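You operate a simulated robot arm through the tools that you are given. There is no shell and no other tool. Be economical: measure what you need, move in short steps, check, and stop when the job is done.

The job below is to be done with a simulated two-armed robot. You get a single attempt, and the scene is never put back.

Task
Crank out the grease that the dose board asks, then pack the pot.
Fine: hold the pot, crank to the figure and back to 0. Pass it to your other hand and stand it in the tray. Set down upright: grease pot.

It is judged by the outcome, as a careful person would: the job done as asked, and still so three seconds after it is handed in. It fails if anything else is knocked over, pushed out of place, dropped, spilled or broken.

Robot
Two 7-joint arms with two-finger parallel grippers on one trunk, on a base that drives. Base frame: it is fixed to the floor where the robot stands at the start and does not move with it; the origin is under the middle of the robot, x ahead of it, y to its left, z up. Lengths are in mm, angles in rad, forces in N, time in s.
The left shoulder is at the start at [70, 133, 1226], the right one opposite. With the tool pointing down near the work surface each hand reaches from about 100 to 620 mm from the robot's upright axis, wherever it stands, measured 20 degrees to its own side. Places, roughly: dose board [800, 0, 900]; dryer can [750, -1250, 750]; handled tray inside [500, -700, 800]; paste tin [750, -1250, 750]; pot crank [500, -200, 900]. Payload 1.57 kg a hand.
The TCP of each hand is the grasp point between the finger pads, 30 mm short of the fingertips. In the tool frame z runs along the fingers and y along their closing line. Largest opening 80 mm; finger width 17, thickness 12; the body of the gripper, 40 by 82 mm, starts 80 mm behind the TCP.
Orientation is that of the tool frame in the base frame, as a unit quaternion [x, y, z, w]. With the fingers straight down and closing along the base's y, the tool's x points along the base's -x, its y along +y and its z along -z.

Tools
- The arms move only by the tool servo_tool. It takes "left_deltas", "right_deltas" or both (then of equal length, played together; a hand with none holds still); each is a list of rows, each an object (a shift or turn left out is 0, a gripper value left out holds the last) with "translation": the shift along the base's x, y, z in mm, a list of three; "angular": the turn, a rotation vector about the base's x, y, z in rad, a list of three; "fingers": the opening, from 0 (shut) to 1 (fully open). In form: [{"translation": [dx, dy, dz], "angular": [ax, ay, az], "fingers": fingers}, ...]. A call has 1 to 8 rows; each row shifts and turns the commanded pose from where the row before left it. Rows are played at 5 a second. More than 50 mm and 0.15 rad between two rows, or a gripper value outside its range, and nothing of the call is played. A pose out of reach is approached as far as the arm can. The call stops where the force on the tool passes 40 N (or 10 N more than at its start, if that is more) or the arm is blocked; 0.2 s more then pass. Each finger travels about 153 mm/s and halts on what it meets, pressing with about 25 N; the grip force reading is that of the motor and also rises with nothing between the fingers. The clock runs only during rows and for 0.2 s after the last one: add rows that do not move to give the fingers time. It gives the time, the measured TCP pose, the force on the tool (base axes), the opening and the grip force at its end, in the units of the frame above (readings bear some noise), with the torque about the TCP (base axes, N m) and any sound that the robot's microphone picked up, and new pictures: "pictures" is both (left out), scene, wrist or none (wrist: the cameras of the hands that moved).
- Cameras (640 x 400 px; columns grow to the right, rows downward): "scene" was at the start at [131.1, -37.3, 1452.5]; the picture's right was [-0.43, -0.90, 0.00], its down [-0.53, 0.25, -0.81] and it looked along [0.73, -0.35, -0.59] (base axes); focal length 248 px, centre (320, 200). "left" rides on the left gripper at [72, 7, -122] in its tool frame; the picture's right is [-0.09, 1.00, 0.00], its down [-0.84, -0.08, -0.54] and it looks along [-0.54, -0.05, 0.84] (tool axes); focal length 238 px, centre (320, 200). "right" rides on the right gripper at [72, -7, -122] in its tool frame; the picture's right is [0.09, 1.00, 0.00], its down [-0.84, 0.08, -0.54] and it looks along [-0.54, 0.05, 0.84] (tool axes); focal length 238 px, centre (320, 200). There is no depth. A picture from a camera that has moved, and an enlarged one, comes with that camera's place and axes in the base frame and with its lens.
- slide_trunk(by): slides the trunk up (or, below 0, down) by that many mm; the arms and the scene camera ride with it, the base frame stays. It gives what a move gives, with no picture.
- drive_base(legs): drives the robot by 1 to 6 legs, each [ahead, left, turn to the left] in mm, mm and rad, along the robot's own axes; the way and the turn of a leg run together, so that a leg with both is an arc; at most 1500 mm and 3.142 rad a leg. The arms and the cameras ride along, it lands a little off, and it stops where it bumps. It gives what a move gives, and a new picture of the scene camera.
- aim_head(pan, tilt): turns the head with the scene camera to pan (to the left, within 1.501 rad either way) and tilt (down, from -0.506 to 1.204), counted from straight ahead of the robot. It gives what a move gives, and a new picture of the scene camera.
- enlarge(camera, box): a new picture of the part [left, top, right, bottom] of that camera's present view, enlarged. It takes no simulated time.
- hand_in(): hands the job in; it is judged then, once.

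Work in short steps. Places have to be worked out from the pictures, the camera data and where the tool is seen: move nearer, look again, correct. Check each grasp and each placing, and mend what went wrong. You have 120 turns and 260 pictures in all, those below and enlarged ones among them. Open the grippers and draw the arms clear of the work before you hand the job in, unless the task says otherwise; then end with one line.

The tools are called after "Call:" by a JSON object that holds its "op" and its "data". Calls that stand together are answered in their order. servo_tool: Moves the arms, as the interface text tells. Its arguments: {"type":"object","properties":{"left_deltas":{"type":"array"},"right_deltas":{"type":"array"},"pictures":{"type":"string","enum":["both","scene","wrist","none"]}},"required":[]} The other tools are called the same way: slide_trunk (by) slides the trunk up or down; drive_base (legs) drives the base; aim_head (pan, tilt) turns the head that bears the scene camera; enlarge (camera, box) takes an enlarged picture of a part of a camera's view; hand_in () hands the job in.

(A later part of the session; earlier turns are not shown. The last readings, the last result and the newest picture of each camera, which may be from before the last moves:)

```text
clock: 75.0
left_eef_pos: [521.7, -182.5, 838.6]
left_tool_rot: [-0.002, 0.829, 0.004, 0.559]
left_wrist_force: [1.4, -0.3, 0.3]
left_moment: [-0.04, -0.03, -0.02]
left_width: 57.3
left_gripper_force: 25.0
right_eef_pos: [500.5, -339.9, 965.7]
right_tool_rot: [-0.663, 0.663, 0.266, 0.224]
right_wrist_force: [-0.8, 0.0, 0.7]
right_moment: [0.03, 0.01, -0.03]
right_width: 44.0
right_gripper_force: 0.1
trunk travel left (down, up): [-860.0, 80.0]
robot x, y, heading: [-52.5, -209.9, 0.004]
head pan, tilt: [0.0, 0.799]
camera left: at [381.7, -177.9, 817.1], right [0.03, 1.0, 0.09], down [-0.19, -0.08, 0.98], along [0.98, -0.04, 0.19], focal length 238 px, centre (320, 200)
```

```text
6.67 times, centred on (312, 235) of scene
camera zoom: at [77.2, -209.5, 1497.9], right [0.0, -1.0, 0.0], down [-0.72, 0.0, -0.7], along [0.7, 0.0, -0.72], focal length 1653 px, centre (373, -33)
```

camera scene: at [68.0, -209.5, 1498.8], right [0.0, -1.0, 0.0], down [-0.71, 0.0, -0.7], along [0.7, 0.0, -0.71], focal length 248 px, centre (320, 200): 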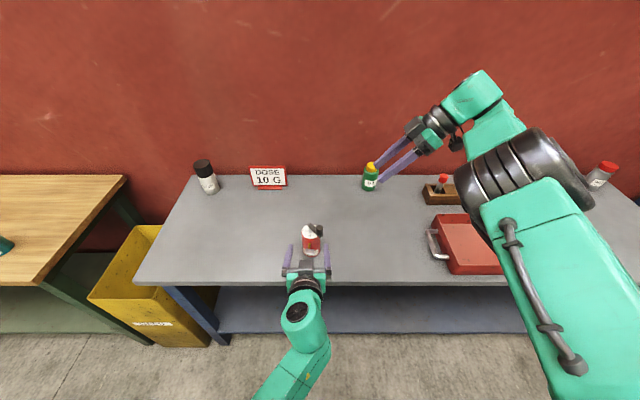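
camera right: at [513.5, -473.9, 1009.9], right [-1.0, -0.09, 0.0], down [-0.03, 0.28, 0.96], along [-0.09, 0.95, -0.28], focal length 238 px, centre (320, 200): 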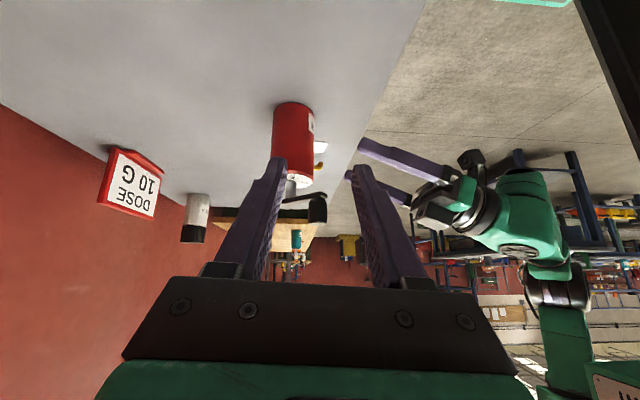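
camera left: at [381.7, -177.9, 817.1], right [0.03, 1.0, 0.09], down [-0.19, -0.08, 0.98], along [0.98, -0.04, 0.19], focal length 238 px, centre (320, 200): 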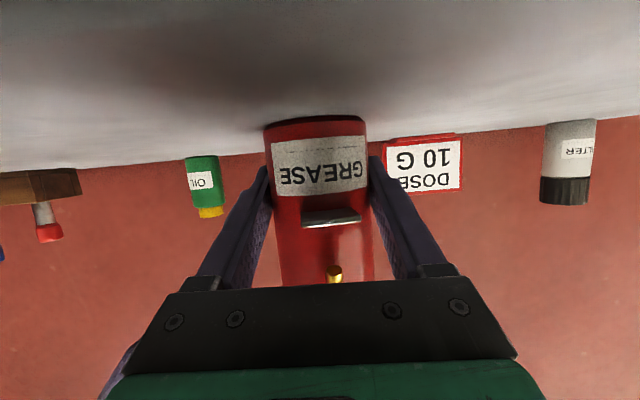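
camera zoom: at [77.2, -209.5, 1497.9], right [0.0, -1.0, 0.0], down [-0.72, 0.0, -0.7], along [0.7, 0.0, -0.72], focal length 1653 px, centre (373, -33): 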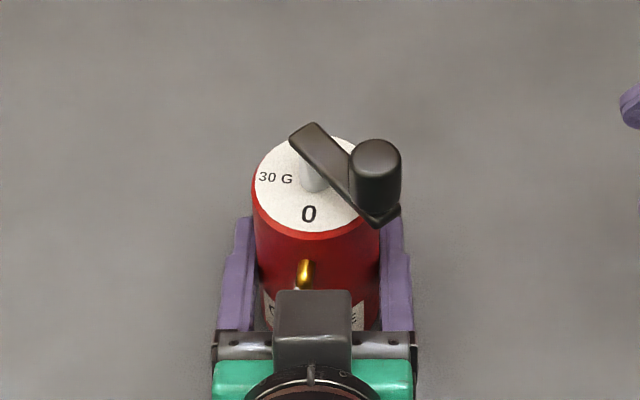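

Knob now at about (492.5,−211), roughly 50° around; hub at about (521,−184), with the pot turned slightly so 10 G points along about 259°. The right hand comes in along +y to straddle the knob.

Call:
{"op": "servo_tool", "data": {"right_deltas": [{"translation": [-2.7, 33, 0], "fingers": 0.52}, {"translation": [-2.7, 33, -1]}, {"translation": [-2.6, 33, -1]}, {}], "pictures": "wrist"}}

Call:
{"op": "enlarge", "data": {"camera": "right", "box": [230, 60, 410, 210]}}

```text
clock: 76.0
left_eef_pos: [522.6, -183.4, 839.1]
left_tool_rot: [-0.001, 0.829, 0.004, 0.559]
left_wrist_force: [-0.2, 0.1, -0.2]
left_moment: [-0.03, 0.0, 0.0]
left_width: 56.7
left_gripper_force: 25.4
right_eef_pos: [493.6, -240.6, 962.9]
right_tool_rot: [0.663, -0.662, -0.266, -0.224]
right_wrist_force: [-0.8, -1.1, 0.6]
right_moment: [0.02, -0.01, 0.02]
right_width: 41.5
right_gripper_force: 0.1
trunk travel left (down, up): [-860.0, 80.0]
robot x, y, heading: [-56.2, -212.3, 0.002]
head pan, tilt: [0.0, 0.799]
camera right: at [506.0, -374.5, 1006.4], right [-1.0, -0.09, 0.0], down [-0.03, 0.28, 0.96], along [-0.09, 0.95, -0.28], focal length 238 px, centre (320, 200)
```

right: 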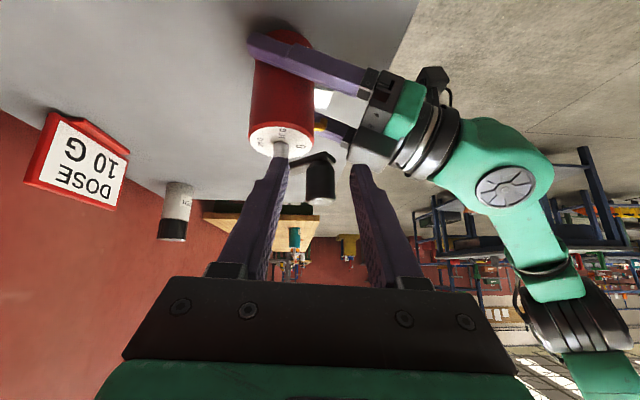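

```text
2.67 times, centred on (320, 135) of right
camera zoom: at [506.0, -374.5, 1006.4], right [-1.0, -0.09, 0.0], down [-0.03, 0.28, 0.96], along [-0.09, 0.95, -0.28], focal length 636 px, centre (320, 373)
```

zoom: 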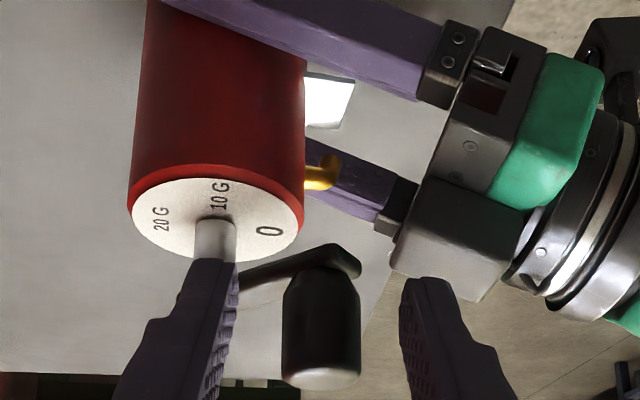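

Centred. I advance 25 mm and close on the knob.

Call:
{"op": "servo_tool", "data": {"right_deltas": [{"translation": [-0.5, 13, 0]}, {"translation": [-0.5, 12, 0]}, {"fingers": 0.3}, {"fingers": 0}, {}, {}], "pictures": "wrist"}}

```text
clock: 77.4
left_eef_pos: [522.8, -183.6, 839.0]
left_tool_rot: [-0.003, 0.829, 0.005, 0.559]
left_wrist_force: [-0.3, 0.2, -0.2]
left_moment: [-0.16, 0.53, 0.05]
left_width: 57.0
left_gripper_force: 24.8
right_eef_pos: [490.8, -216.3, 961.3]
right_tool_rot: [0.663, -0.662, -0.266, -0.224]
right_wrist_force: [-0.8, -0.4, -0.2]
right_moment: [0.04, -0.48, -0.02]
right_width: 20.9
right_gripper_force: 24.6
trunk travel left (down, up): [-860.0, 80.0]
robot x, y, heading: [-53.1, -209.1, 0.004]
head pan, tilt: [0.0, 0.799]
camera right: at [504.2, -349.6, 1006.6], right [-1.0, -0.09, 0.0], down [-0.03, 0.28, 0.96], along [-0.09, 0.95, -0.28], focal length 238 px, centre (320, 200)
```

right: 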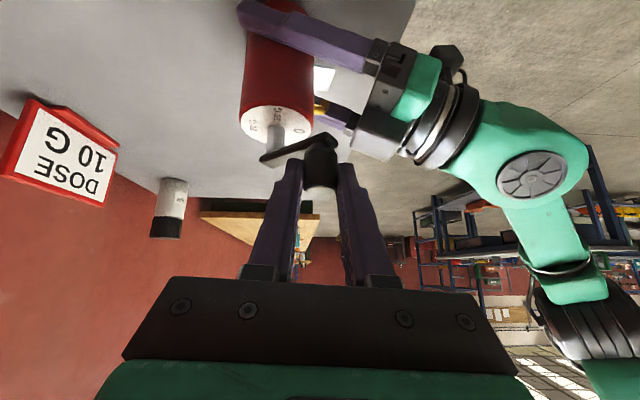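

Gripped again. I crank on about 30° along the arc in small steps.

Call:
{"op": "servo_tool", "data": {"right_deltas": [{"translation": [2.5, -2.5, 0]}, {"translation": [2.7, -2.2, 0]}, {"translation": [2.9, -2.0, 0]}, {"translation": [3.0, -1.8, 0]}, {"translation": [3.3, -1.5, 0]}, {"translation": [3.3, -1.3, 0]}], "pictures": "wrist"}}

Call:
{"op": "enlarge", "data": {"camera": "right", "box": [230, 60, 410, 210]}}

Call:
{"op": "enlarge", "data": {"camera": "scene", "box": [280, 205, 344, 265]}}

```text
clock: 78.8
left_eef_pos: [521.8, -184.2, 840.6]
left_tool_rot: [-0.003, 0.828, 0.005, 0.56]
left_wrist_force: [9.5, 3.2, 1.7]
left_moment: [-0.12, 0.73, 0.04]
left_width: 56.8
left_gripper_force: 25.5
right_eef_pos: [509.6, -227.2, 961.9]
right_tool_rot: [0.664, -0.663, -0.265, -0.224]
right_wrist_force: [-6.6, -1.8, 6.1]
right_moment: [0.09, -0.31, 0.22]
right_width: 20.8
right_gripper_force: 25.0
trunk travel left (down, up): [-860.0, 80.0]
robot x, y, heading: [-56.0, -210.6, 0.002]
head pan, tilt: [0.0, 0.799]
camera right: at [521.2, -361.7, 1006.5], right [-1.0, -0.09, -0.01], down [-0.03, 0.28, 0.96], along [-0.09, 0.95, -0.29], focal length 238 px, centre (320, 200)
```

right: 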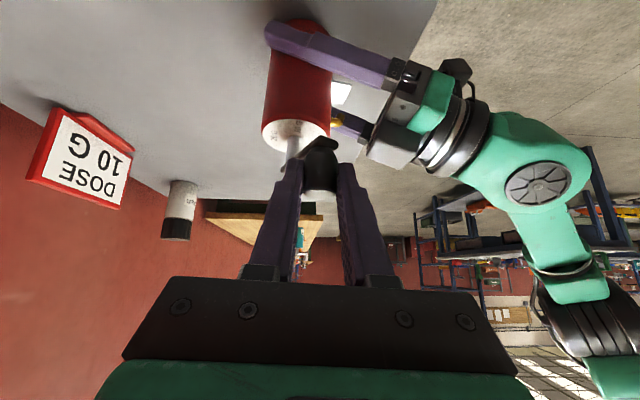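

```text
2.67 times, centred on (320, 135) of right
camera zoom: at [521.2, -361.7, 1006.5], right [-1.0, -0.09, -0.01], down [-0.03, 0.28, 0.96], along [-0.09, 0.95, -0.29], focal length 636 px, centre (320, 373)
```

zoom: 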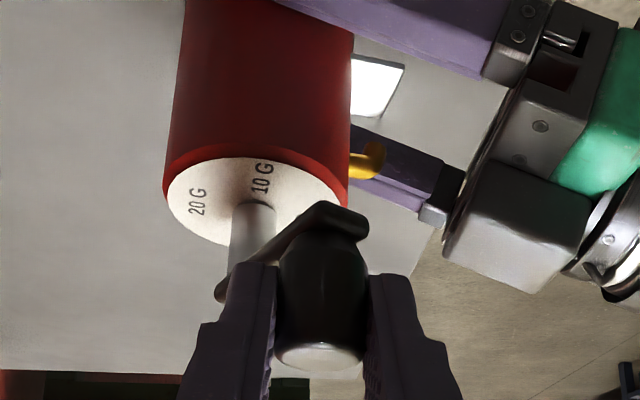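

```text
6.67 times, centred on (312, 235) of scene
camera zoom: at [76.0, -209.6, 1498.0], right [0.0, -1.0, 0.0], down [-0.72, 0.0, -0.7], along [0.7, 0.0, -0.72], focal length 1653 px, centre (373, -33)
```

zoom: 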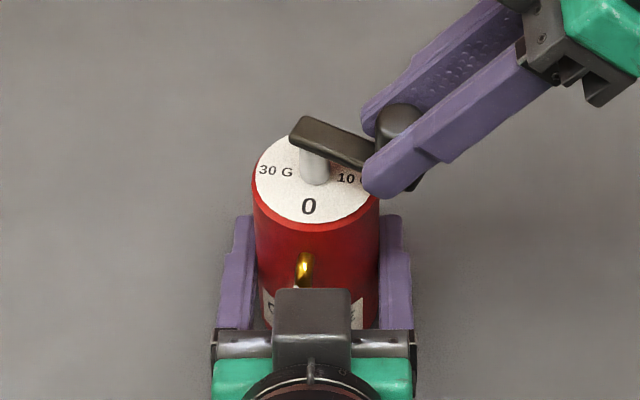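

It turns cleanly; the crank is about 14° short of the 10 G direction (≈261°). I go most of the remaining way.

Call:
{"op": "servo_tool", "data": {"right_deltas": [{"translation": [3.3, -1.1, 0]}, {"translation": [3.4, -0.8, 0]}, {}], "pictures": "none"}}

Call:
{"op": "enlarge", "data": {"camera": "scene", "box": [284, 205, 340, 245]}}

Call:
{"op": "enlarge", "data": {"camera": "right", "box": [250, 90, 370, 180]}}

```text
clock: 79.6
left_eef_pos: [522.2, -184.0, 839.4]
left_tool_rot: [-0.003, 0.829, 0.005, 0.56]
left_wrist_force: [8.0, 5.1, 7.9]
left_moment: [-0.4, 0.19, 0.14]
left_width: 57.0
left_gripper_force: 24.9
right_eef_pos: [515.0, -230.3, 961.7]
right_tool_rot: [-0.663, 0.663, 0.264, 0.225]
right_wrist_force: [-3.3, -4.0, 3.1]
right_moment: [-0.01, -0.32, 0.05]
right_width: 20.7
right_gripper_force: 24.4
trunk travel left (down, up): [-860.0, 80.0]
robot x, y, heading: [-56.0, -206.8, 0.004]
head pan, tilt: [0.0, 0.799]
```

```text
10.00 times, centred on (312, 225) of scene
camera zoom: at [75.9, -209.3, 1498.1], right [0.0, -1.0, 0.0], down [-0.72, 0.0, -0.7], along [0.7, 0.0, -0.72], focal length 2480 px, centre (400, -50)
```

zoom: 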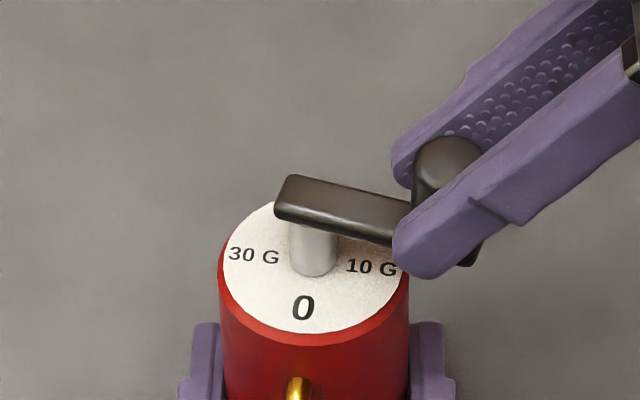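

```text
4.44 times, centred on (310, 135) of right
camera zoom: at [527.9, -364.3, 1006.2], right [-1.0, -0.09, -0.01], down [-0.03, 0.28, 0.96], along [-0.09, 0.95, -0.29], focal length 1059 px, centre (364, 489)
```

zoom: 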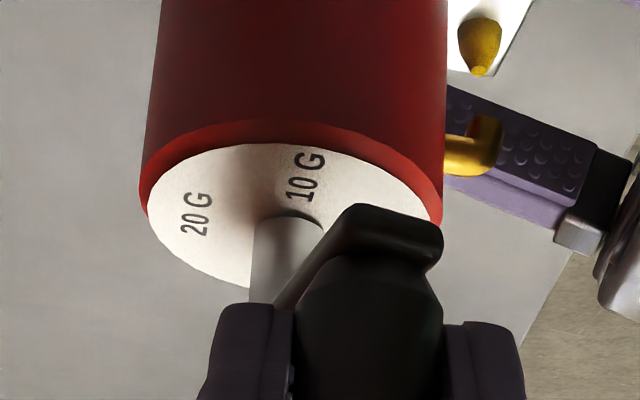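

Grease is coming out onto the plate. The crank is still about 10° short of 10 G, so I advance most of that.

Call:
{"op": "servo_tool", "data": {"right_deltas": [{"translation": [3.0, -0.7, 0]}, {"translation": [3.0, -0.5, 0]}, {}, {}], "pictures": "none"}}

Call:
{"op": "enlarge", "data": {"camera": "scene", "box": [284, 205, 340, 245]}}

Call:
{"op": "enlarge", "data": {"camera": "right", "box": [250, 90, 370, 180]}}

```text
clock: 80.6
left_eef_pos: [522.8, -183.1, 840.2]
left_tool_rot: [-0.002, 0.828, 0.005, 0.56]
left_wrist_force: [10.0, 4.5, 11.5]
left_moment: [-0.11, 0.53, 0.13]
left_width: 56.9
left_gripper_force: 24.7
right_eef_pos: [520.6, -230.8, 961.0]
right_tool_rot: [0.663, -0.662, -0.266, -0.224]
right_wrist_force: [-7.2, -3.3, -0.2]
right_moment: [-0.1, -0.05, 0.26]
right_width: 20.4
right_gripper_force: 25.4
trunk travel left (down, up): [-860.0, 80.0]
robot x, y, heading: [-56.0, -209.0, 0.001]
head pan, tilt: [0.0, 0.799]
```

```text
10.00 times, centred on (312, 225) of scene
camera zoom: at [75.8, -208.8, 1498.1], right [0.0, -1.0, 0.0], down [-0.72, 0.0, -0.7], along [0.7, 0.0, -0.72], focal length 2480 px, centre (400, -50)
```

zoom: 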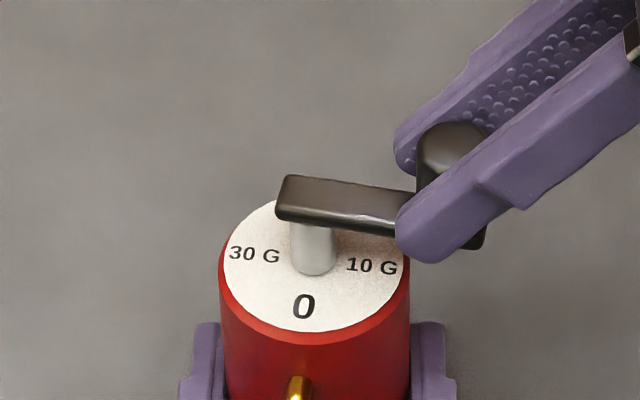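

```text
4.44 times, centred on (310, 135) of right
camera zoom: at [533.4, -364.7, 1006.2], right [-1.0, -0.09, 0.0], down [-0.03, 0.28, 0.96], along [-0.09, 0.95, -0.28], focal length 1059 px, centre (364, 489)
```

zoom: 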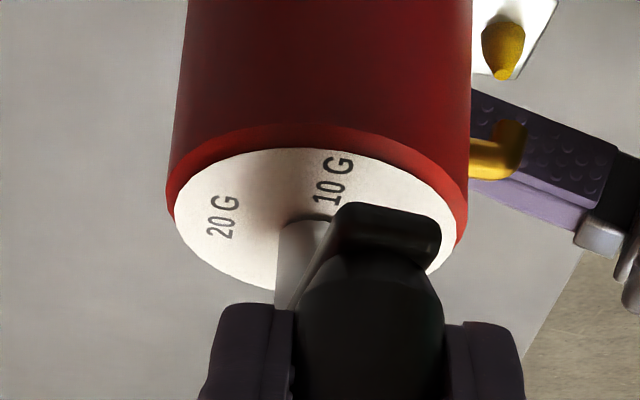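

About 3° remain. One small step more, then a check.

Call:
{"op": "servo_tool", "data": {"right_deltas": [{"translation": [2.2, -0.2, 0]}, {}, {}], "pictures": "none"}}

Call:
{"op": "enlarge", "data": {"camera": "scene", "box": [284, 205, 340, 245]}}

```text
clock: 81.4
left_eef_pos: [522.6, -183.2, 839.8]
left_tool_rot: [-0.003, 0.828, 0.006, 0.56]
left_wrist_force: [12.4, 5.8, 11.6]
left_moment: [-0.32, 0.26, 0.11]
left_width: 56.8
left_gripper_force: 24.8
right_eef_pos: [525.7, -230.5, 961.7]
right_tool_rot: [0.664, -0.662, -0.266, -0.224]
right_wrist_force: [-7.2, -3.9, 0.1]
right_moment: [-0.11, 0.14, 0.27]
right_width: 20.2
right_gripper_force: 24.8
trunk travel left (down, up): [-860.0, 80.0]
robot x, y, heading: [-55.8, -212.2, 0.002]
head pan, tilt: [0.0, 0.799]
```

```text
10.00 times, centred on (312, 225) of scene
camera zoom: at [75.6, -209.2, 1498.1], right [0.0, -1.0, 0.0], down [-0.72, 0.0, -0.7], along [0.7, 0.0, -0.72], focal length 2480 px, centre (400, -50)
```

zoom: 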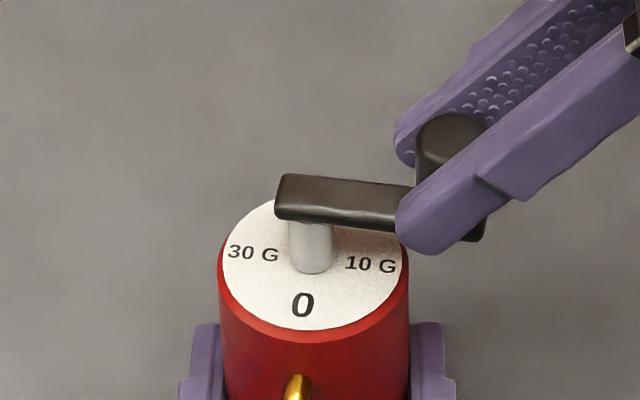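

The arm now lies parallel to the 30 G–10 G line, pointing at 10 G. I crank back toward 0 along the arc, about half way first.

Call:
{"op": "servo_tool", "data": {"right_deltas": [{"translation": [-5.0, 0.6, 0]}, {"translation": [-5.5, 1.0, 0]}, {"translation": [-5.5, 1.5, 0]}, {"translation": [-6.4, 3.0, 0]}, {"translation": [-5.7, 4.0, 0]}, {"translation": [-5.0, 5.0, 0]}, {}], "pictures": "wrist"}}

Call:
{"op": "enlarge", "data": {"camera": "scene", "box": [284, 205, 340, 245]}}

```text
clock: 83.0
left_eef_pos: [522.0, -183.6, 837.9]
left_tool_rot: [-0.002, 0.829, 0.005, 0.559]
left_wrist_force: [-11.3, 0.5, 0.7]
left_moment: [0.07, -0.54, -0.08]
left_width: 57.1
left_gripper_force: 24.9
right_eef_pos: [490.8, -215.4, 961.7]
right_tool_rot: [0.664, -0.662, -0.265, -0.226]
right_wrist_force: [9.0, -2.4, 3.5]
right_moment: [-0.13, -0.78, -0.31]
right_width: 21.0
right_gripper_force: 25.0
trunk travel left (down, up): [-860.0, 80.0]
robot x, y, heading: [-49.9, -205.9, 0.002]
head pan, tilt: [0.0, 0.799]
camera right: at [503.5, -350.3, 1007.3], right [-1.0, -0.09, -0.01], down [-0.03, 0.28, 0.96], along [-0.09, 0.96, -0.28], focal length 238 px, centre (320, 200)
```

right: 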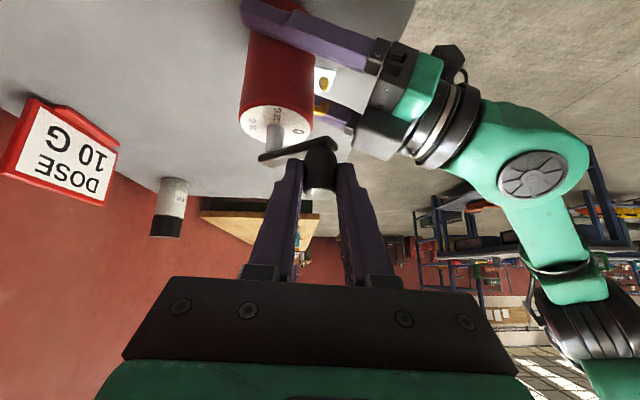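

```text
10.00 times, centred on (312, 225) of scene
camera zoom: at [75.7, -210.0, 1498.0], right [0.0, -1.0, 0.0], down [-0.72, 0.0, -0.7], along [0.7, 0.0, -0.72], focal length 2480 px, centre (400, -50)
```

zoom: 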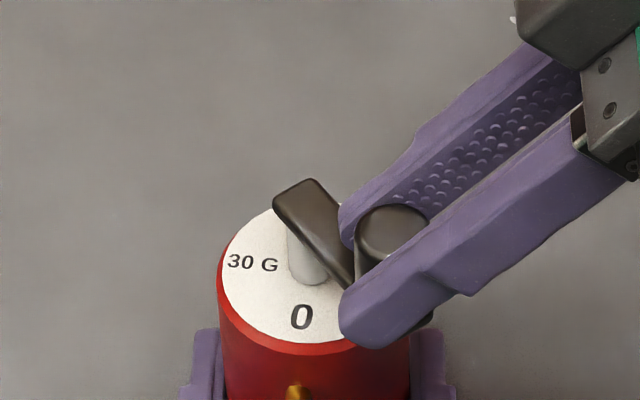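

Coming back well. I continue to near 0.

Call:
{"op": "servo_tool", "data": {"right_deltas": [{"translation": [-4.0, 5.7, 0]}, {"translation": [-3.0, 6.4, 0]}, {"translation": [-1.8, 6.8, 0]}, {"translation": [-0.6, 7.0, 0]}, {}], "pictures": "wrist"}}

Call:
{"op": "enlarge", "data": {"camera": "scene", "box": [284, 205, 340, 245]}}

Call:
{"op": "enlarge", "data": {"camera": "right", "box": [220, 80, 340, 170]}}

```text
clock: 83.8
left_eef_pos: [520.9, -179.8, 839.5]
left_tool_rot: [-0.005, 0.829, 0.007, 0.56]
left_wrist_force: [1.3, 0.5, 3.1]
left_moment: [-0.06, 0.48, -0.1]
left_width: 57.4
left_gripper_force: 24.9
right_eef_pos: [490.7, -199.2, 961.4]
right_tool_rot: [0.664, -0.66, -0.267, -0.226]
right_wrist_force: [-4.1, -3.8, 8.6]
right_moment: [-0.16, -0.48, 0.08]
right_width: 20.6
right_gripper_force: 24.5
right hand out of reach, approached as far as the arm can: row 2, 3
trunk travel left (down, up): [-860.0, 80.0]
robot x, y, heading: [-56.7, -210.9, 0.003]
head pan, tilt: [0.0, 0.799]
stopped in row 4 (right hand): the force on the tool passed its limit (the readings are from after the stop); the commanded pose is now the measured one
camera right: at [502.9, -334.1, 1006.1], right [-1.0, -0.1, -0.01], down [-0.03, 0.28, 0.96], along [-0.09, 0.96, -0.28], focal length 238 px, centre (320, 200)
```

right: 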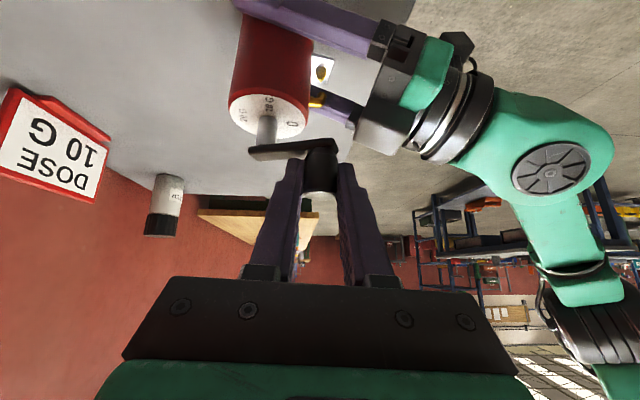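

```text
10.00 times, centred on (312, 225) of scene
camera zoom: at [73.6, -209.9, 1498.3], right [0.0, -1.0, 0.0], down [-0.72, 0.0, -0.7], along [0.7, 0.0, -0.72], focal length 2480 px, centre (400, -50)
```

zoom: 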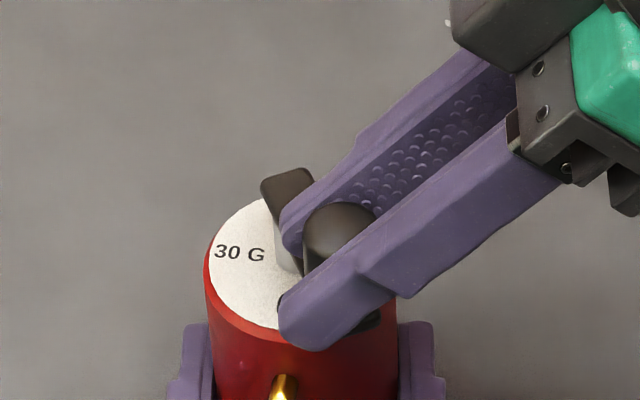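

```text
4.44 times, centred on (280, 125) of right
camera zoom: at [502.9, -334.1, 1006.1], right [-1.0, -0.1, -0.01], down [-0.03, 0.28, 0.96], along [-0.09, 0.96, -0.28], focal length 1059 px, centre (498, 533)
```

zoom: 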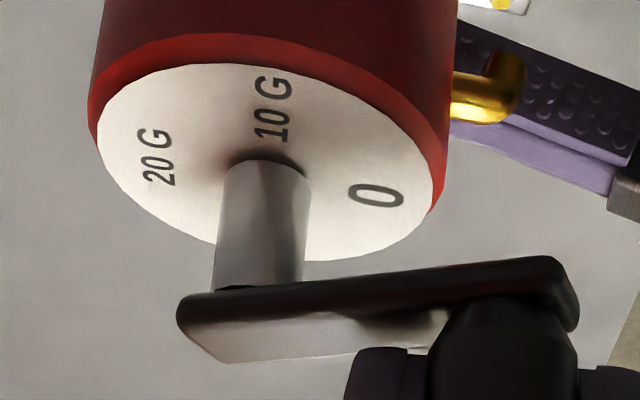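

The right hand met its inner limit about 20° short of 0. Turning the tool about the knob axis by +0.35 rad moves the wrist forward and frees it; I open, turn, and re-grip.

Call:
{"op": "servo_tool", "data": {"right_deltas": [{"fingers": 0.55}, {}, {"translation": [0, 0, 1], "angular": [0, 0, 0.12]}, {"angular": [0, 0, 0.12]}, {"angular": [0, 0, 0.12]}, {}], "pictures": "wrist"}}

Call:
{"op": "enlarge", "data": {"camera": "scene", "box": [284, 205, 340, 245]}}

Call:
{"op": "enlarge", "data": {"camera": "right", "box": [230, 60, 410, 210]}}

```text
clock: 85.2
left_eef_pos: [522.1, -181.5, 837.9]
left_tool_rot: [-0.004, 0.829, 0.007, 0.559]
left_wrist_force: [-8.2, -6.2, 7.3]
left_moment: [0.41, -0.63, 0.07]
left_width: 57.0
left_gripper_force: 24.7
right_eef_pos: [471.1, -209.5, 966.4]
right_tool_rot: [0.772, -0.531, -0.303, -0.173]
right_wrist_force: [7.8, 6.0, -3.3]
right_moment: [0.08, -0.06, 0.02]
right_width: 52.5
right_gripper_force: 5.0
right hand out of reach, approached as far as the arm can: row 4, 5
trunk travel left (down, up): [-860.0, 80.0]
robot x, y, heading: [-55.7, -209.7, 0.003]
head pan, tilt: [0.0, 0.799]
camera right: at [531.1, -331.7, 1010.5], right [-0.9, -0.44, 0.0], down [-0.13, 0.25, 0.96], along [-0.42, 0.86, -0.28], focal length 238 px, centre (320, 200)
```

right: 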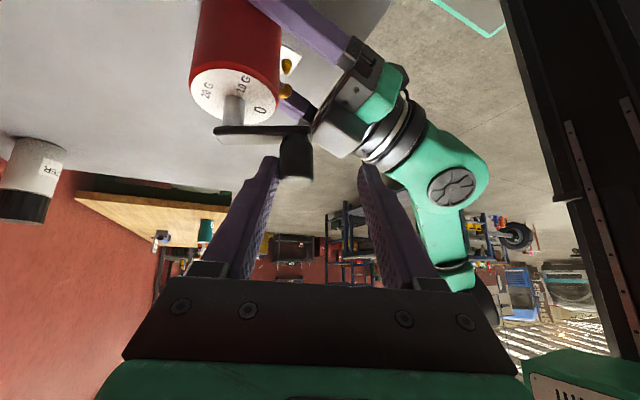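

```text
10.00 times, centred on (312, 225) of scene
camera zoom: at [76.0, -210.1, 1497.9], right [0.0, -1.0, 0.0], down [-0.72, 0.0, -0.7], along [0.7, 0.0, -0.72], focal length 2480 px, centre (400, -50)
```

zoom: 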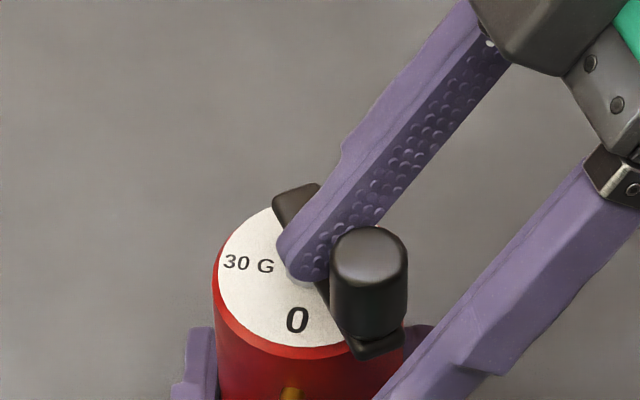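

```text
2.67 times, centred on (320, 135) of right
camera zoom: at [531.1, -331.7, 1010.5], right [-0.9, -0.44, 0.0], down [-0.13, 0.25, 0.96], along [-0.42, 0.86, -0.28], focal length 636 px, centre (320, 373)
```

zoom: 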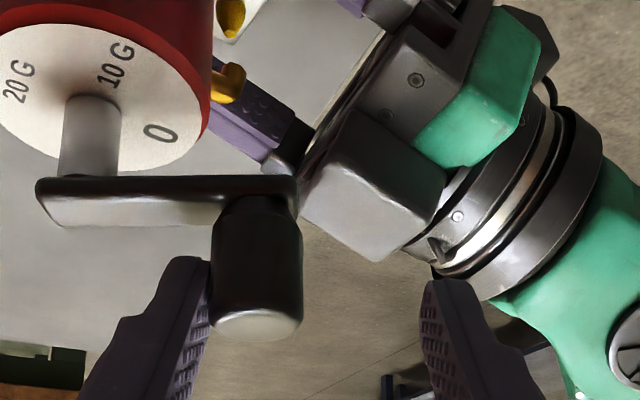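

The hand slid by 20 mm and its +x finger touches the knob. I shift it to centre the knob between the fingers.

Call:
{"op": "servo_tool", "data": {"right_deltas": [{"translation": [6, 1.5, -1]}, {"translation": [6, 1.5, -2]}, {}], "pictures": "wrist"}}

Call:
{"op": "enlarge", "data": {"camera": "scene", "box": [284, 205, 340, 245]}}

```text
clock: 86.0
left_eef_pos: [523.2, -179.8, 838.6]
left_tool_rot: [-0.005, 0.829, 0.007, 0.559]
left_wrist_force: [-8.3, -7.5, 6.6]
left_moment: [0.44, -0.62, 0.03]
left_width: 57.1
left_gripper_force: 25.5
right_eef_pos: [471.5, -210.2, 965.6]
right_tool_rot: [0.772, -0.532, -0.303, -0.173]
right_wrist_force: [7.5, 4.7, -3.2]
right_moment: [0.07, -0.08, 0.0]
right_width: 52.4
right_gripper_force: 4.9
right hand out of reach, approached as far as the arm can: row 1, 2
trunk travel left (down, up): [-860.0, 80.0]
robot x, y, heading: [-53.0, -207.2, -0.0]
head pan, tilt: [0.0, 0.799]
camera right: at [531.4, -331.7, 1010.8], right [-0.9, -0.44, 0.0], down [-0.13, 0.25, 0.96], along [-0.42, 0.86, -0.28], focal length 238 px, centre (320, 200)
```

right: 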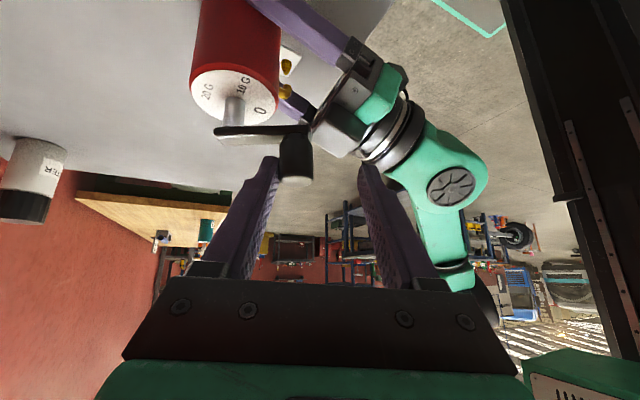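

```text
10.00 times, centred on (312, 225) of scene
camera zoom: at [76.3, -210.0, 1498.0], right [0.0, -1.0, 0.0], down [-0.72, 0.0, -0.7], along [0.7, 0.0, -0.72], focal length 2480 px, centre (400, -50)
```

zoom: 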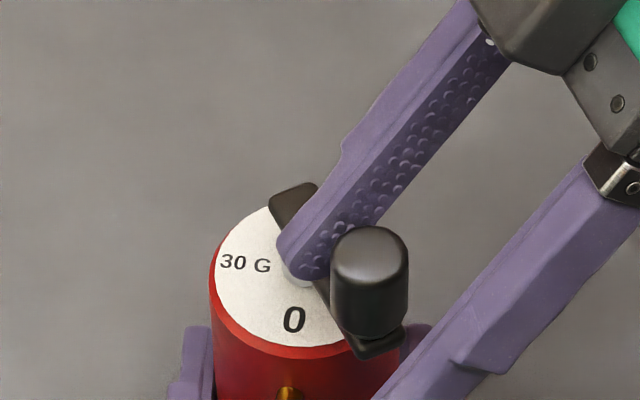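

This yaw runs into another limit. I open fully for clearance, turn the yaw back, and then will finish the last degrees by pushing the knob with closed fingertips.

Call:
{"op": "servo_tool", "data": {"right_deltas": [{"fingers": 1}, {}, {"angular": [0, 0, -0.12]}, {"angular": [0, 0, -0.12]}, {"angular": [0, 0, -0.12]}, {}], "pictures": "wrist"}}

Call:
{"op": "enlarge", "data": {"camera": "scene", "box": [276, 195, 348, 255]}}

```text
clock: 86.9
left_eef_pos: [521.9, -181.2, 838.7]
left_tool_rot: [-0.004, 0.829, 0.008, 0.559]
left_wrist_force: [-2.8, 1.1, 2.5]
left_moment: [-0.2, 0.26, -0.04]
left_width: 57.3
left_gripper_force: 24.5
right_eef_pos: [475.8, -214.9, 961.8]
right_tool_rot: [0.741, -0.564, -0.301, -0.205]
right_wrist_force: [-1.4, 0.3, 5.8]
right_moment: [0.11, -0.17, 0.01]
right_width: 78.2
right_gripper_force: 0.1
right hand out of reach, approached as far as the arm can: row 3, 4
trunk travel left (down, up): [-860.0, 80.0]
robot x, y, heading: [-52.8, -210.0, 0.006]
head pan, tilt: [0.0, 0.799]
stopped in row 4 (right hand): the force on the tool passed its limit (the readings are from after the stop); the commanded pose is now the measured one
camera right: at [522.1, -343.5, 1000.7], right [-0.94, -0.34, -0.03], down [-0.11, 0.23, 0.97], along [-0.32, 0.91, -0.25], focal length 238 px, centre (320, 200)
```

right: 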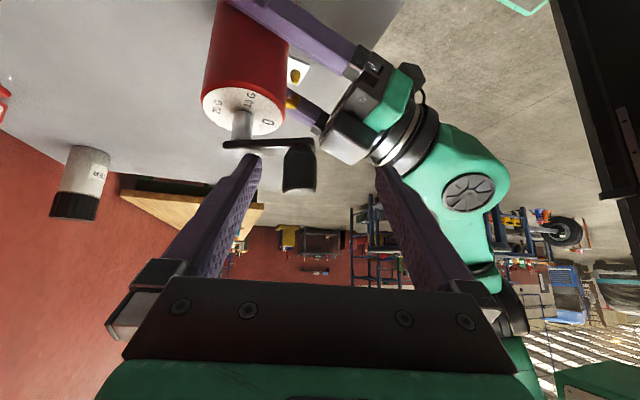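

```text
6.67 times, centred on (312, 225) of scene
camera zoom: at [74.5, -210.8, 1498.2], right [0.0, -1.0, 0.0], down [-0.72, 0.0, -0.7], along [0.7, 0.0, -0.72], focal length 1653 px, centre (373, 33)
```

zoom: 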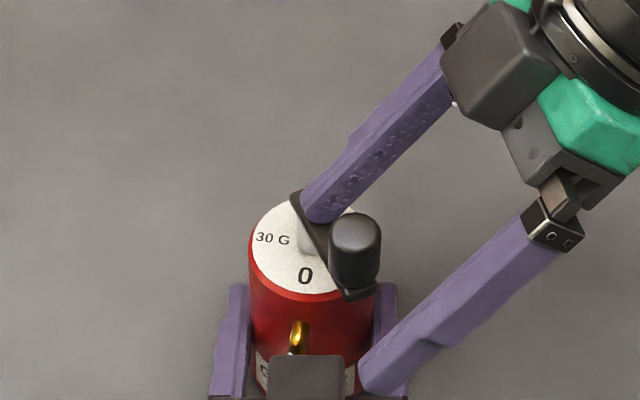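

Clear of the knob sides now; I retreat along the tool axis and then restore the yaw away from the pot.

Call:
{"op": "servo_tool", "data": {"right_deltas": [{"translation": [3, -15, 17]}, {"translation": [4, -17, 17]}, {"translation": [4, -25, 17]}, {"translation": [0, -30, 0], "angular": [0, 0, -0.08]}, {"translation": [0, -30, 0], "angular": [0, 0, -0.08]}, {"angular": [0, 0, -0.06], "fingers": 0}, {}], "pictures": "both"}}

Call:
{"op": "enlarge", "data": {"camera": "scene", "box": [280, 200, 344, 260]}}

```text
clock: 88.5
left_eef_pos: [521.8, -179.8, 839.2]
left_tool_rot: [-0.004, 0.83, 0.007, 0.558]
left_wrist_force: [2.3, 1.0, 7.5]
left_moment: [-0.2, 0.0, 0.05]
left_width: 57.0
left_gripper_force: 25.1
right_eef_pos: [517.6, -328.9, 990.1]
right_tool_rot: [0.674, -0.643, -0.277, -0.235]
right_wrist_force: [0.4, 0.0, 0.1]
right_moment: [-0.03, 0.0, 0.0]
right_width: 0.3
right_gripper_force: 21.2
right hand out of reach, approached as far as the arm can: row 1, 4, 5, 6
trunk travel left (down, up): [-860.0, 80.0]
robot x, y, heading: [-55.3, -209.5, -0.004]
head pan, tilt: [0.0, 0.799]
camera scene: at [76.4, -209.4, 1498.0], right [0.0, -1.0, 0.0], down [-0.72, 0.0, -0.7], along [0.7, 0.0, -0.72], focal length 248 px, centre (320, 200)
camera right: at [534.4, -463.5, 1031.0], right [-0.99, -0.13, -0.02], down [-0.06, 0.25, 0.97], along [-0.12, 0.96, -0.25], focal length 238 px, centre (320, 200)
```

scene: 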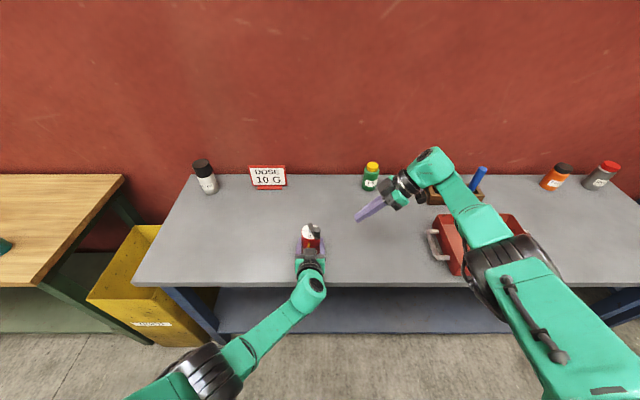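
right: 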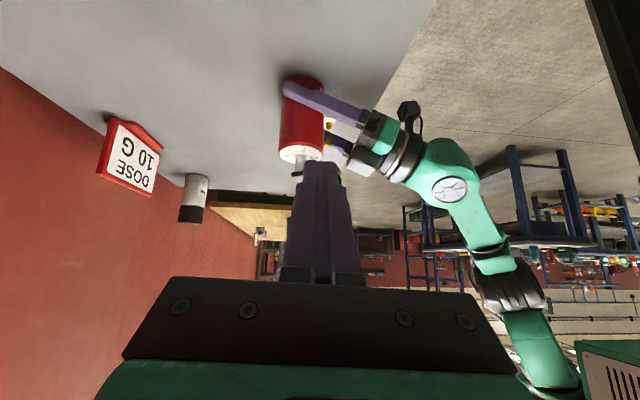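

```text
6.67 times, centred on (312, 230) of scene
camera zoom: at [76.4, -209.4, 1498.0], right [0.0, -1.0, 0.0], down [-0.72, 0.0, -0.7], along [0.7, 0.0, -0.72], focal length 1653 px, centre (373, 0)
```

zoom: 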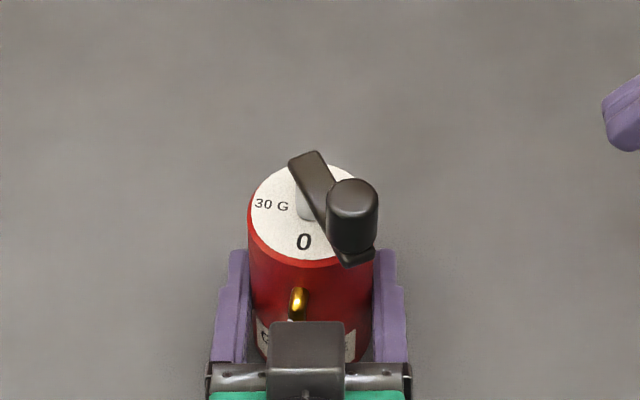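

The right arm's elbow has now swung outward, a better posture. The knob is at about (490,−201), 38° short of 0. I try gripping it again from this posture.

Call:
{"op": "servo_tool", "data": {"right_deltas": [{"translation": [-9, 28, -9], "fingers": 0.55}, {"translation": [-9, 28, -9]}, {"translation": [-9, 30, -8]}, {}], "pictures": "wrist"}}

Call:
{"op": "enlarge", "data": {"camera": "right", "box": [230, 60, 410, 210]}}

```text
clock: 89.5
left_eef_pos: [523.8, -181.1, 838.5]
left_tool_rot: [-0.003, 0.83, 0.007, 0.558]
left_wrist_force: [1.4, 1.0, 6.4]
left_moment: [-0.18, -0.03, 0.05]
left_width: 57.0
left_gripper_force: 25.4
right_eef_pos: [510.1, -254.7, 960.1]
right_tool_rot: [0.674, -0.642, -0.278, -0.236]
right_wrist_force: [0.2, 0.1, 0.3]
right_moment: [0.02, 0.03, 0.0]
right_width: 43.9
right_gripper_force: 0.3
right hand out of reach, approached as far as the arm can: row 1, 2, 3
trunk travel left (down, up): [-860.0, 80.0]
robot x, y, heading: [-55.0, -207.9, 0.002]
head pan, tilt: [0.0, 0.799]
camera right: at [528.1, -389.9, 1000.0], right [-0.99, -0.13, -0.02], down [-0.06, 0.25, 0.97], along [-0.12, 0.96, -0.25], focal length 238 px, centre (320, 200)
```

right: 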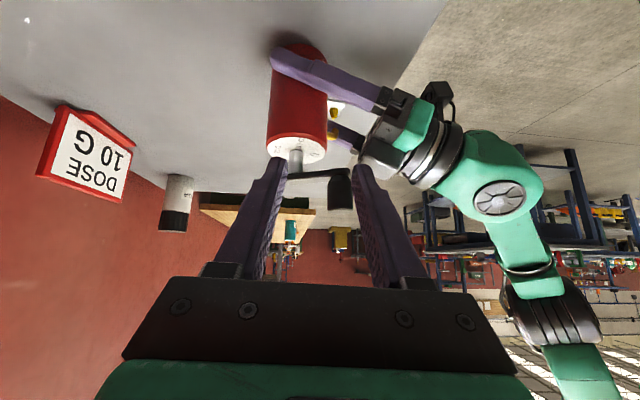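

```text
2.67 times, centred on (320, 135) of right
camera zoom: at [528.1, -389.9, 1000.0], right [-0.99, -0.13, -0.02], down [-0.06, 0.25, 0.97], along [-0.12, 0.96, -0.25], focal length 636 px, centre (320, 373)
```

zoom: 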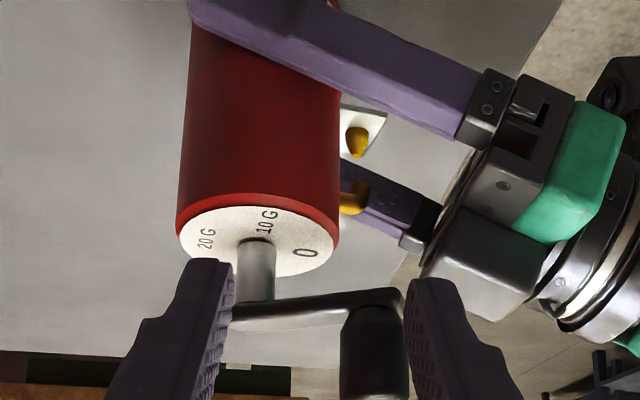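

This posture is limited too. I back the base up 45 mm: open the left hand (the pot stays standing between its fingers), drive back, then re-extend the left.

Call:
{"op": "servo_tool", "data": {"left_deltas": [{"fingers": 0.74}, {"fingers": 0.8}, {"fingers": 1}, {}], "right_deltas": [{"translation": [5, -30, 0]}, {"translation": [5, -30, 0]}, {}, {}], "pictures": "none"}}

Call:
{"op": "drive_base", "data": {"legs": [[-45, 0, 0]]}}

```text
clock: 90.5
left_eef_pos: [524.4, -180.5, 837.2]
left_tool_rot: [-0.004, 0.83, 0.007, 0.557]
left_wrist_force: [-0.1, 0.2, 0.5]
left_moment: [0.01, -0.05, 0.02]
left_width: 80.3
left_gripper_force: 0.0
right_eef_pos: [519.4, -313.2, 959.8]
right_tool_rot: [0.674, -0.643, -0.276, -0.236]
right_wrist_force: [-0.5, -0.4, 0.9]
right_moment: [0.02, 0.0, -0.02]
right_width: 43.8
right_gripper_force: 0.1
trunk travel left (down, up): [-860.0, 80.0]
robot x, y, heading: [-54.8, -213.0, -0.006]
head pan, tilt: [0.0, 0.799]
```

```text
clock: 91.4
left_eef_pos: [482.7, -179.7, 834.3]
left_tool_rot: [-0.005, 0.832, 0.008, 0.555]
left_wrist_force: [0.5, 0.0, -0.3]
left_moment: [-0.01, 0.02, 0.02]
left_width: 80.1
left_gripper_force: 0.1
right_eef_pos: [478.3, -312.4, 956.7]
right_tool_rot: [0.674, -0.644, -0.278, -0.234]
right_wrist_force: [0.2, 0.2, -0.2]
right_moment: [0.03, 0.02, 0.05]
right_width: 44.0
right_gripper_force: 0.0
trunk travel left (down, up): [-860.0, 80.0]
robot x, y, heading: [-97.3, -211.3, 0.003]
head pan, tilt: [0.0, 0.799]
camera scene: at [40.7, -209.5, 1497.1], right [0.0, -1.0, 0.0], down [-0.72, 0.0, -0.69], along [0.69, 0.0, -0.72], focal length 248 px, centre (320, 200)
```

scene: 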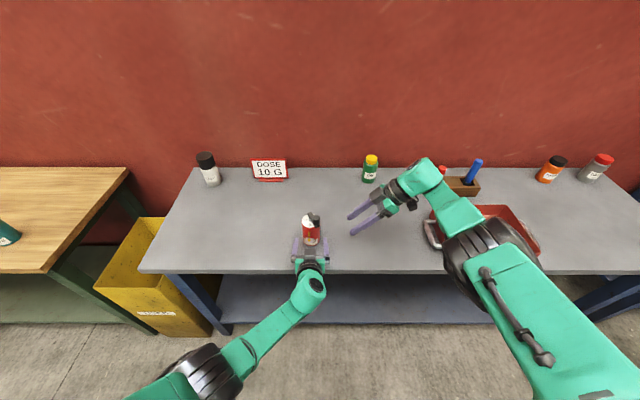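

The pot stayed standing. The left re-extends 39 mm and grips; then I look.

Call:
{"op": "servo_tool", "data": {"left_deltas": [{"translation": [13, -0.5, 1]}, {"translation": [13, -0.5, 1]}, {"translation": [13, -0.5, 1]}, {}, {"fingers": 0.73}, {"fingers": 0}, {}, {}], "pictures": "wrist"}}

Call:
{"op": "enlarge", "data": {"camera": "scene", "box": [280, 200, 344, 260]}}

```text
clock: 93.2
left_eef_pos: [516.5, -181.1, 841.6]
left_tool_rot: [-0.005, 0.829, 0.008, 0.559]
left_wrist_force: [0.0, -0.6, 0.5]
left_moment: [-0.06, -0.03, 0.01]
left_width: 56.7
left_gripper_force: 25.0
right_eef_pos: [475.4, -312.6, 959.7]
right_tool_rot: [0.674, -0.643, -0.276, -0.235]
right_wrist_force: [-0.6, 0.3, -0.1]
right_moment: [0.03, 0.0, 0.02]
right_width: 44.1
right_gripper_force: 0.0
trunk travel left (down, up): [-860.0, 80.0]
robot x, y, heading: [-99.6, -207.3, 0.006]
head pan, tilt: [0.0, 0.799]
camera left: at [377.0, -176.3, 820.0], right [0.02, 1.0, 0.09], down [-0.19, -0.09, 0.98], along [0.98, -0.04, 0.18], focal length 238 px, centre (320, 200)
```

left: 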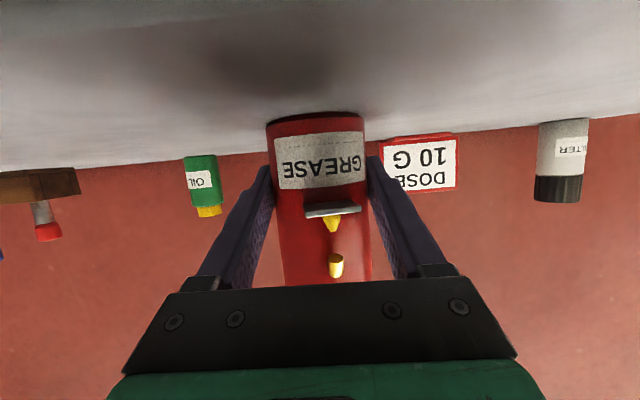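

```text
6.67 times, centred on (312, 230) of scene
camera zoom: at [32.9, -209.4, 1497.9], right [0.0, -1.0, 0.0], down [-0.72, 0.0, -0.7], along [0.7, 0.0, -0.72], focal length 1653 px, centre (373, 0)
```

zoom: 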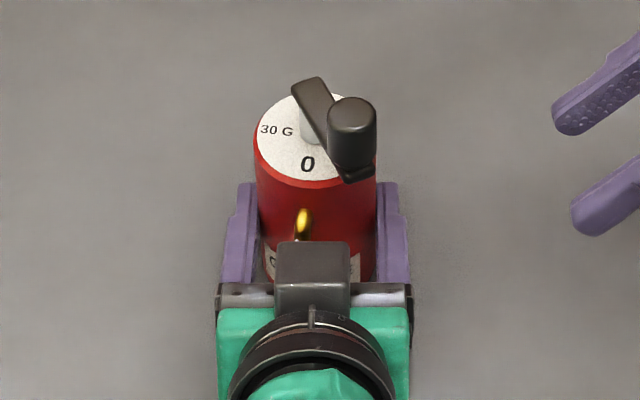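

The pot is held, and its grease sits on the plate. Knob at (488,−200). The right hand approaches again from the new stance.

Call:
{"op": "servo_tool", "data": {"right_deltas": [{"translation": [4.5, 24, 1.5]}, {"translation": [4.5, 24, 1.5]}, {"translation": [4, 24, 1]}, {}], "pictures": "wrist"}}

Call:
{"op": "enlarge", "data": {"camera": "right", "box": [230, 60, 410, 210]}}

```text
clock: 94.2
left_eef_pos: [517.1, -180.6, 841.0]
left_tool_rot: [-0.004, 0.83, 0.007, 0.558]
left_wrist_force: [-0.4, -0.4, 1.2]
left_moment: [-0.07, 0.0, -0.01]
left_width: 56.7
left_gripper_force: 24.7
right_eef_pos: [479.2, -242.2, 967.1]
right_tool_rot: [0.674, -0.643, -0.276, -0.236]
right_wrist_force: [-0.5, 0.4, -0.2]
right_moment: [0.03, -0.01, -0.05]
right_width: 44.2
right_gripper_force: 0.1
right hand out of reach, approached as far as the arm can: row 2
trunk travel left (down, up): [-860.0, 80.0]
robot x, y, heading: [-101.9, -206.2, 0.004]
head pan, tilt: [0.0, 0.799]
camera right: at [496.2, -378.1, 1007.2], right [-0.99, -0.13, -0.03], down [-0.06, 0.25, 0.97], along [-0.12, 0.96, -0.25], focal length 238 px, centre (320, 200)
```

right: 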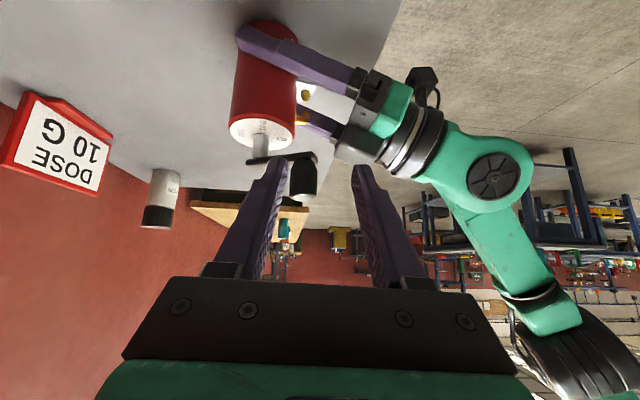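

```text
2.67 times, centred on (320, 135) of right
camera zoom: at [496.2, -378.1, 1007.2], right [-0.99, -0.13, -0.03], down [-0.06, 0.25, 0.97], along [-0.12, 0.96, -0.25], focal length 636 px, centre (320, 373)
```

zoom: 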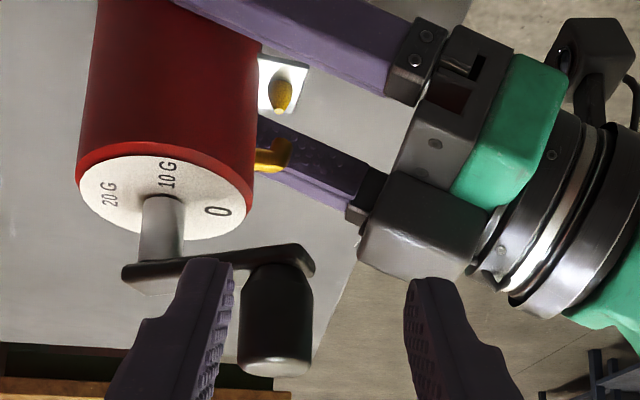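

The knob is 11 mm to +x of the finger centre. I shift +x and check that the arm follows.

Call:
{"op": "servo_tool", "data": {"right_deltas": [{"translation": [5, 0, -2]}, {"translation": [5, 0, -2]}, {}], "pictures": "none"}}

```text
clock: 95.0
left_eef_pos: [517.7, -181.1, 840.5]
left_tool_rot: [-0.005, 0.83, 0.008, 0.558]
left_wrist_force: [-0.5, 0.3, 1.1]
left_moment: [-0.07, -0.01, -0.03]
left_width: 56.6
left_gripper_force: 25.0
right_eef_pos: [479.4, -242.9, 965.6]
right_tool_rot: [0.675, -0.643, -0.276, -0.236]
right_wrist_force: [0.0, -0.5, 0.3]
right_moment: [0.04, 0.0, 0.02]
right_width: 44.0
right_gripper_force: 0.1
right hand out of reach, approached as far as the arm can: row 1, 2
trunk travel left (down, up): [-860.0, 80.0]
robot x, y, heading: [-98.5, -209.2, 0.005]
head pan, tilt: [0.0, 0.799]
```

That is the outer limit now. A small yaw (−0.2) brings the wrist back and should give the missing 10 mm.

Call:
{"op": "servo_tool", "data": {"right_deltas": [{"angular": [0, 0, -0.1]}, {"angular": [0, 0, -0.1]}, {"translation": [4, 0, 0]}, {"translation": [4, 0, 0]}, {}], "pictures": "wrist"}}

Call:
{"op": "enlarge", "data": {"camera": "right", "box": [230, 60, 410, 210]}}

```text
clock: 96.2
left_eef_pos: [518.0, -179.7, 840.4]
left_tool_rot: [-0.003, 0.83, 0.007, 0.558]
left_wrist_force: [0.2, -0.9, 0.9]
left_moment: [-0.08, -0.02, -0.02]
left_width: 56.8
left_gripper_force: 25.2
right_eef_pos: [502.1, -249.2, 970.7]
right_tool_rot: [-0.63, 0.687, 0.25, 0.261]
right_wrist_force: [0.2, -0.6, 0.3]
right_moment: [0.03, -0.04, 0.01]
right_width: 44.2
right_gripper_force: 0.1
right hand out of reach, approached as far as the arm can: row 1, 2, 4
trunk travel left (down, up): [-860.0, 80.0]
robot x, y, heading: [-99.8, -209.3, 0.003]
head pan, tilt: [0.0, 0.799]
camera right: at [499.1, -384.7, 1011.1], right [-1.0, 0.01, -0.05], down [-0.04, 0.26, 0.96], along [0.03, 0.97, -0.26], focal length 238 px, centre (320, 200)
```

right: 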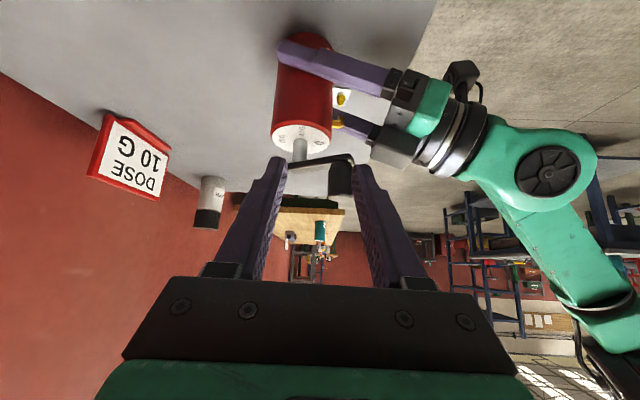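

```text
2.67 times, centred on (320, 135) of right
camera zoom: at [499.1, -384.7, 1011.1], right [-1.0, 0.01, -0.05], down [-0.04, 0.26, 0.96], along [0.03, 0.97, -0.26], focal length 636 px, centre (320, 373)
```

zoom: 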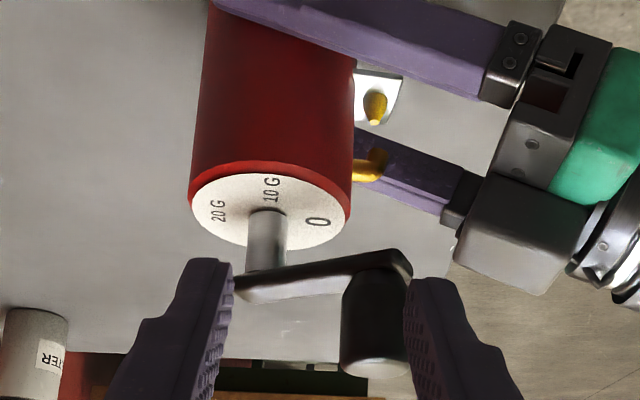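

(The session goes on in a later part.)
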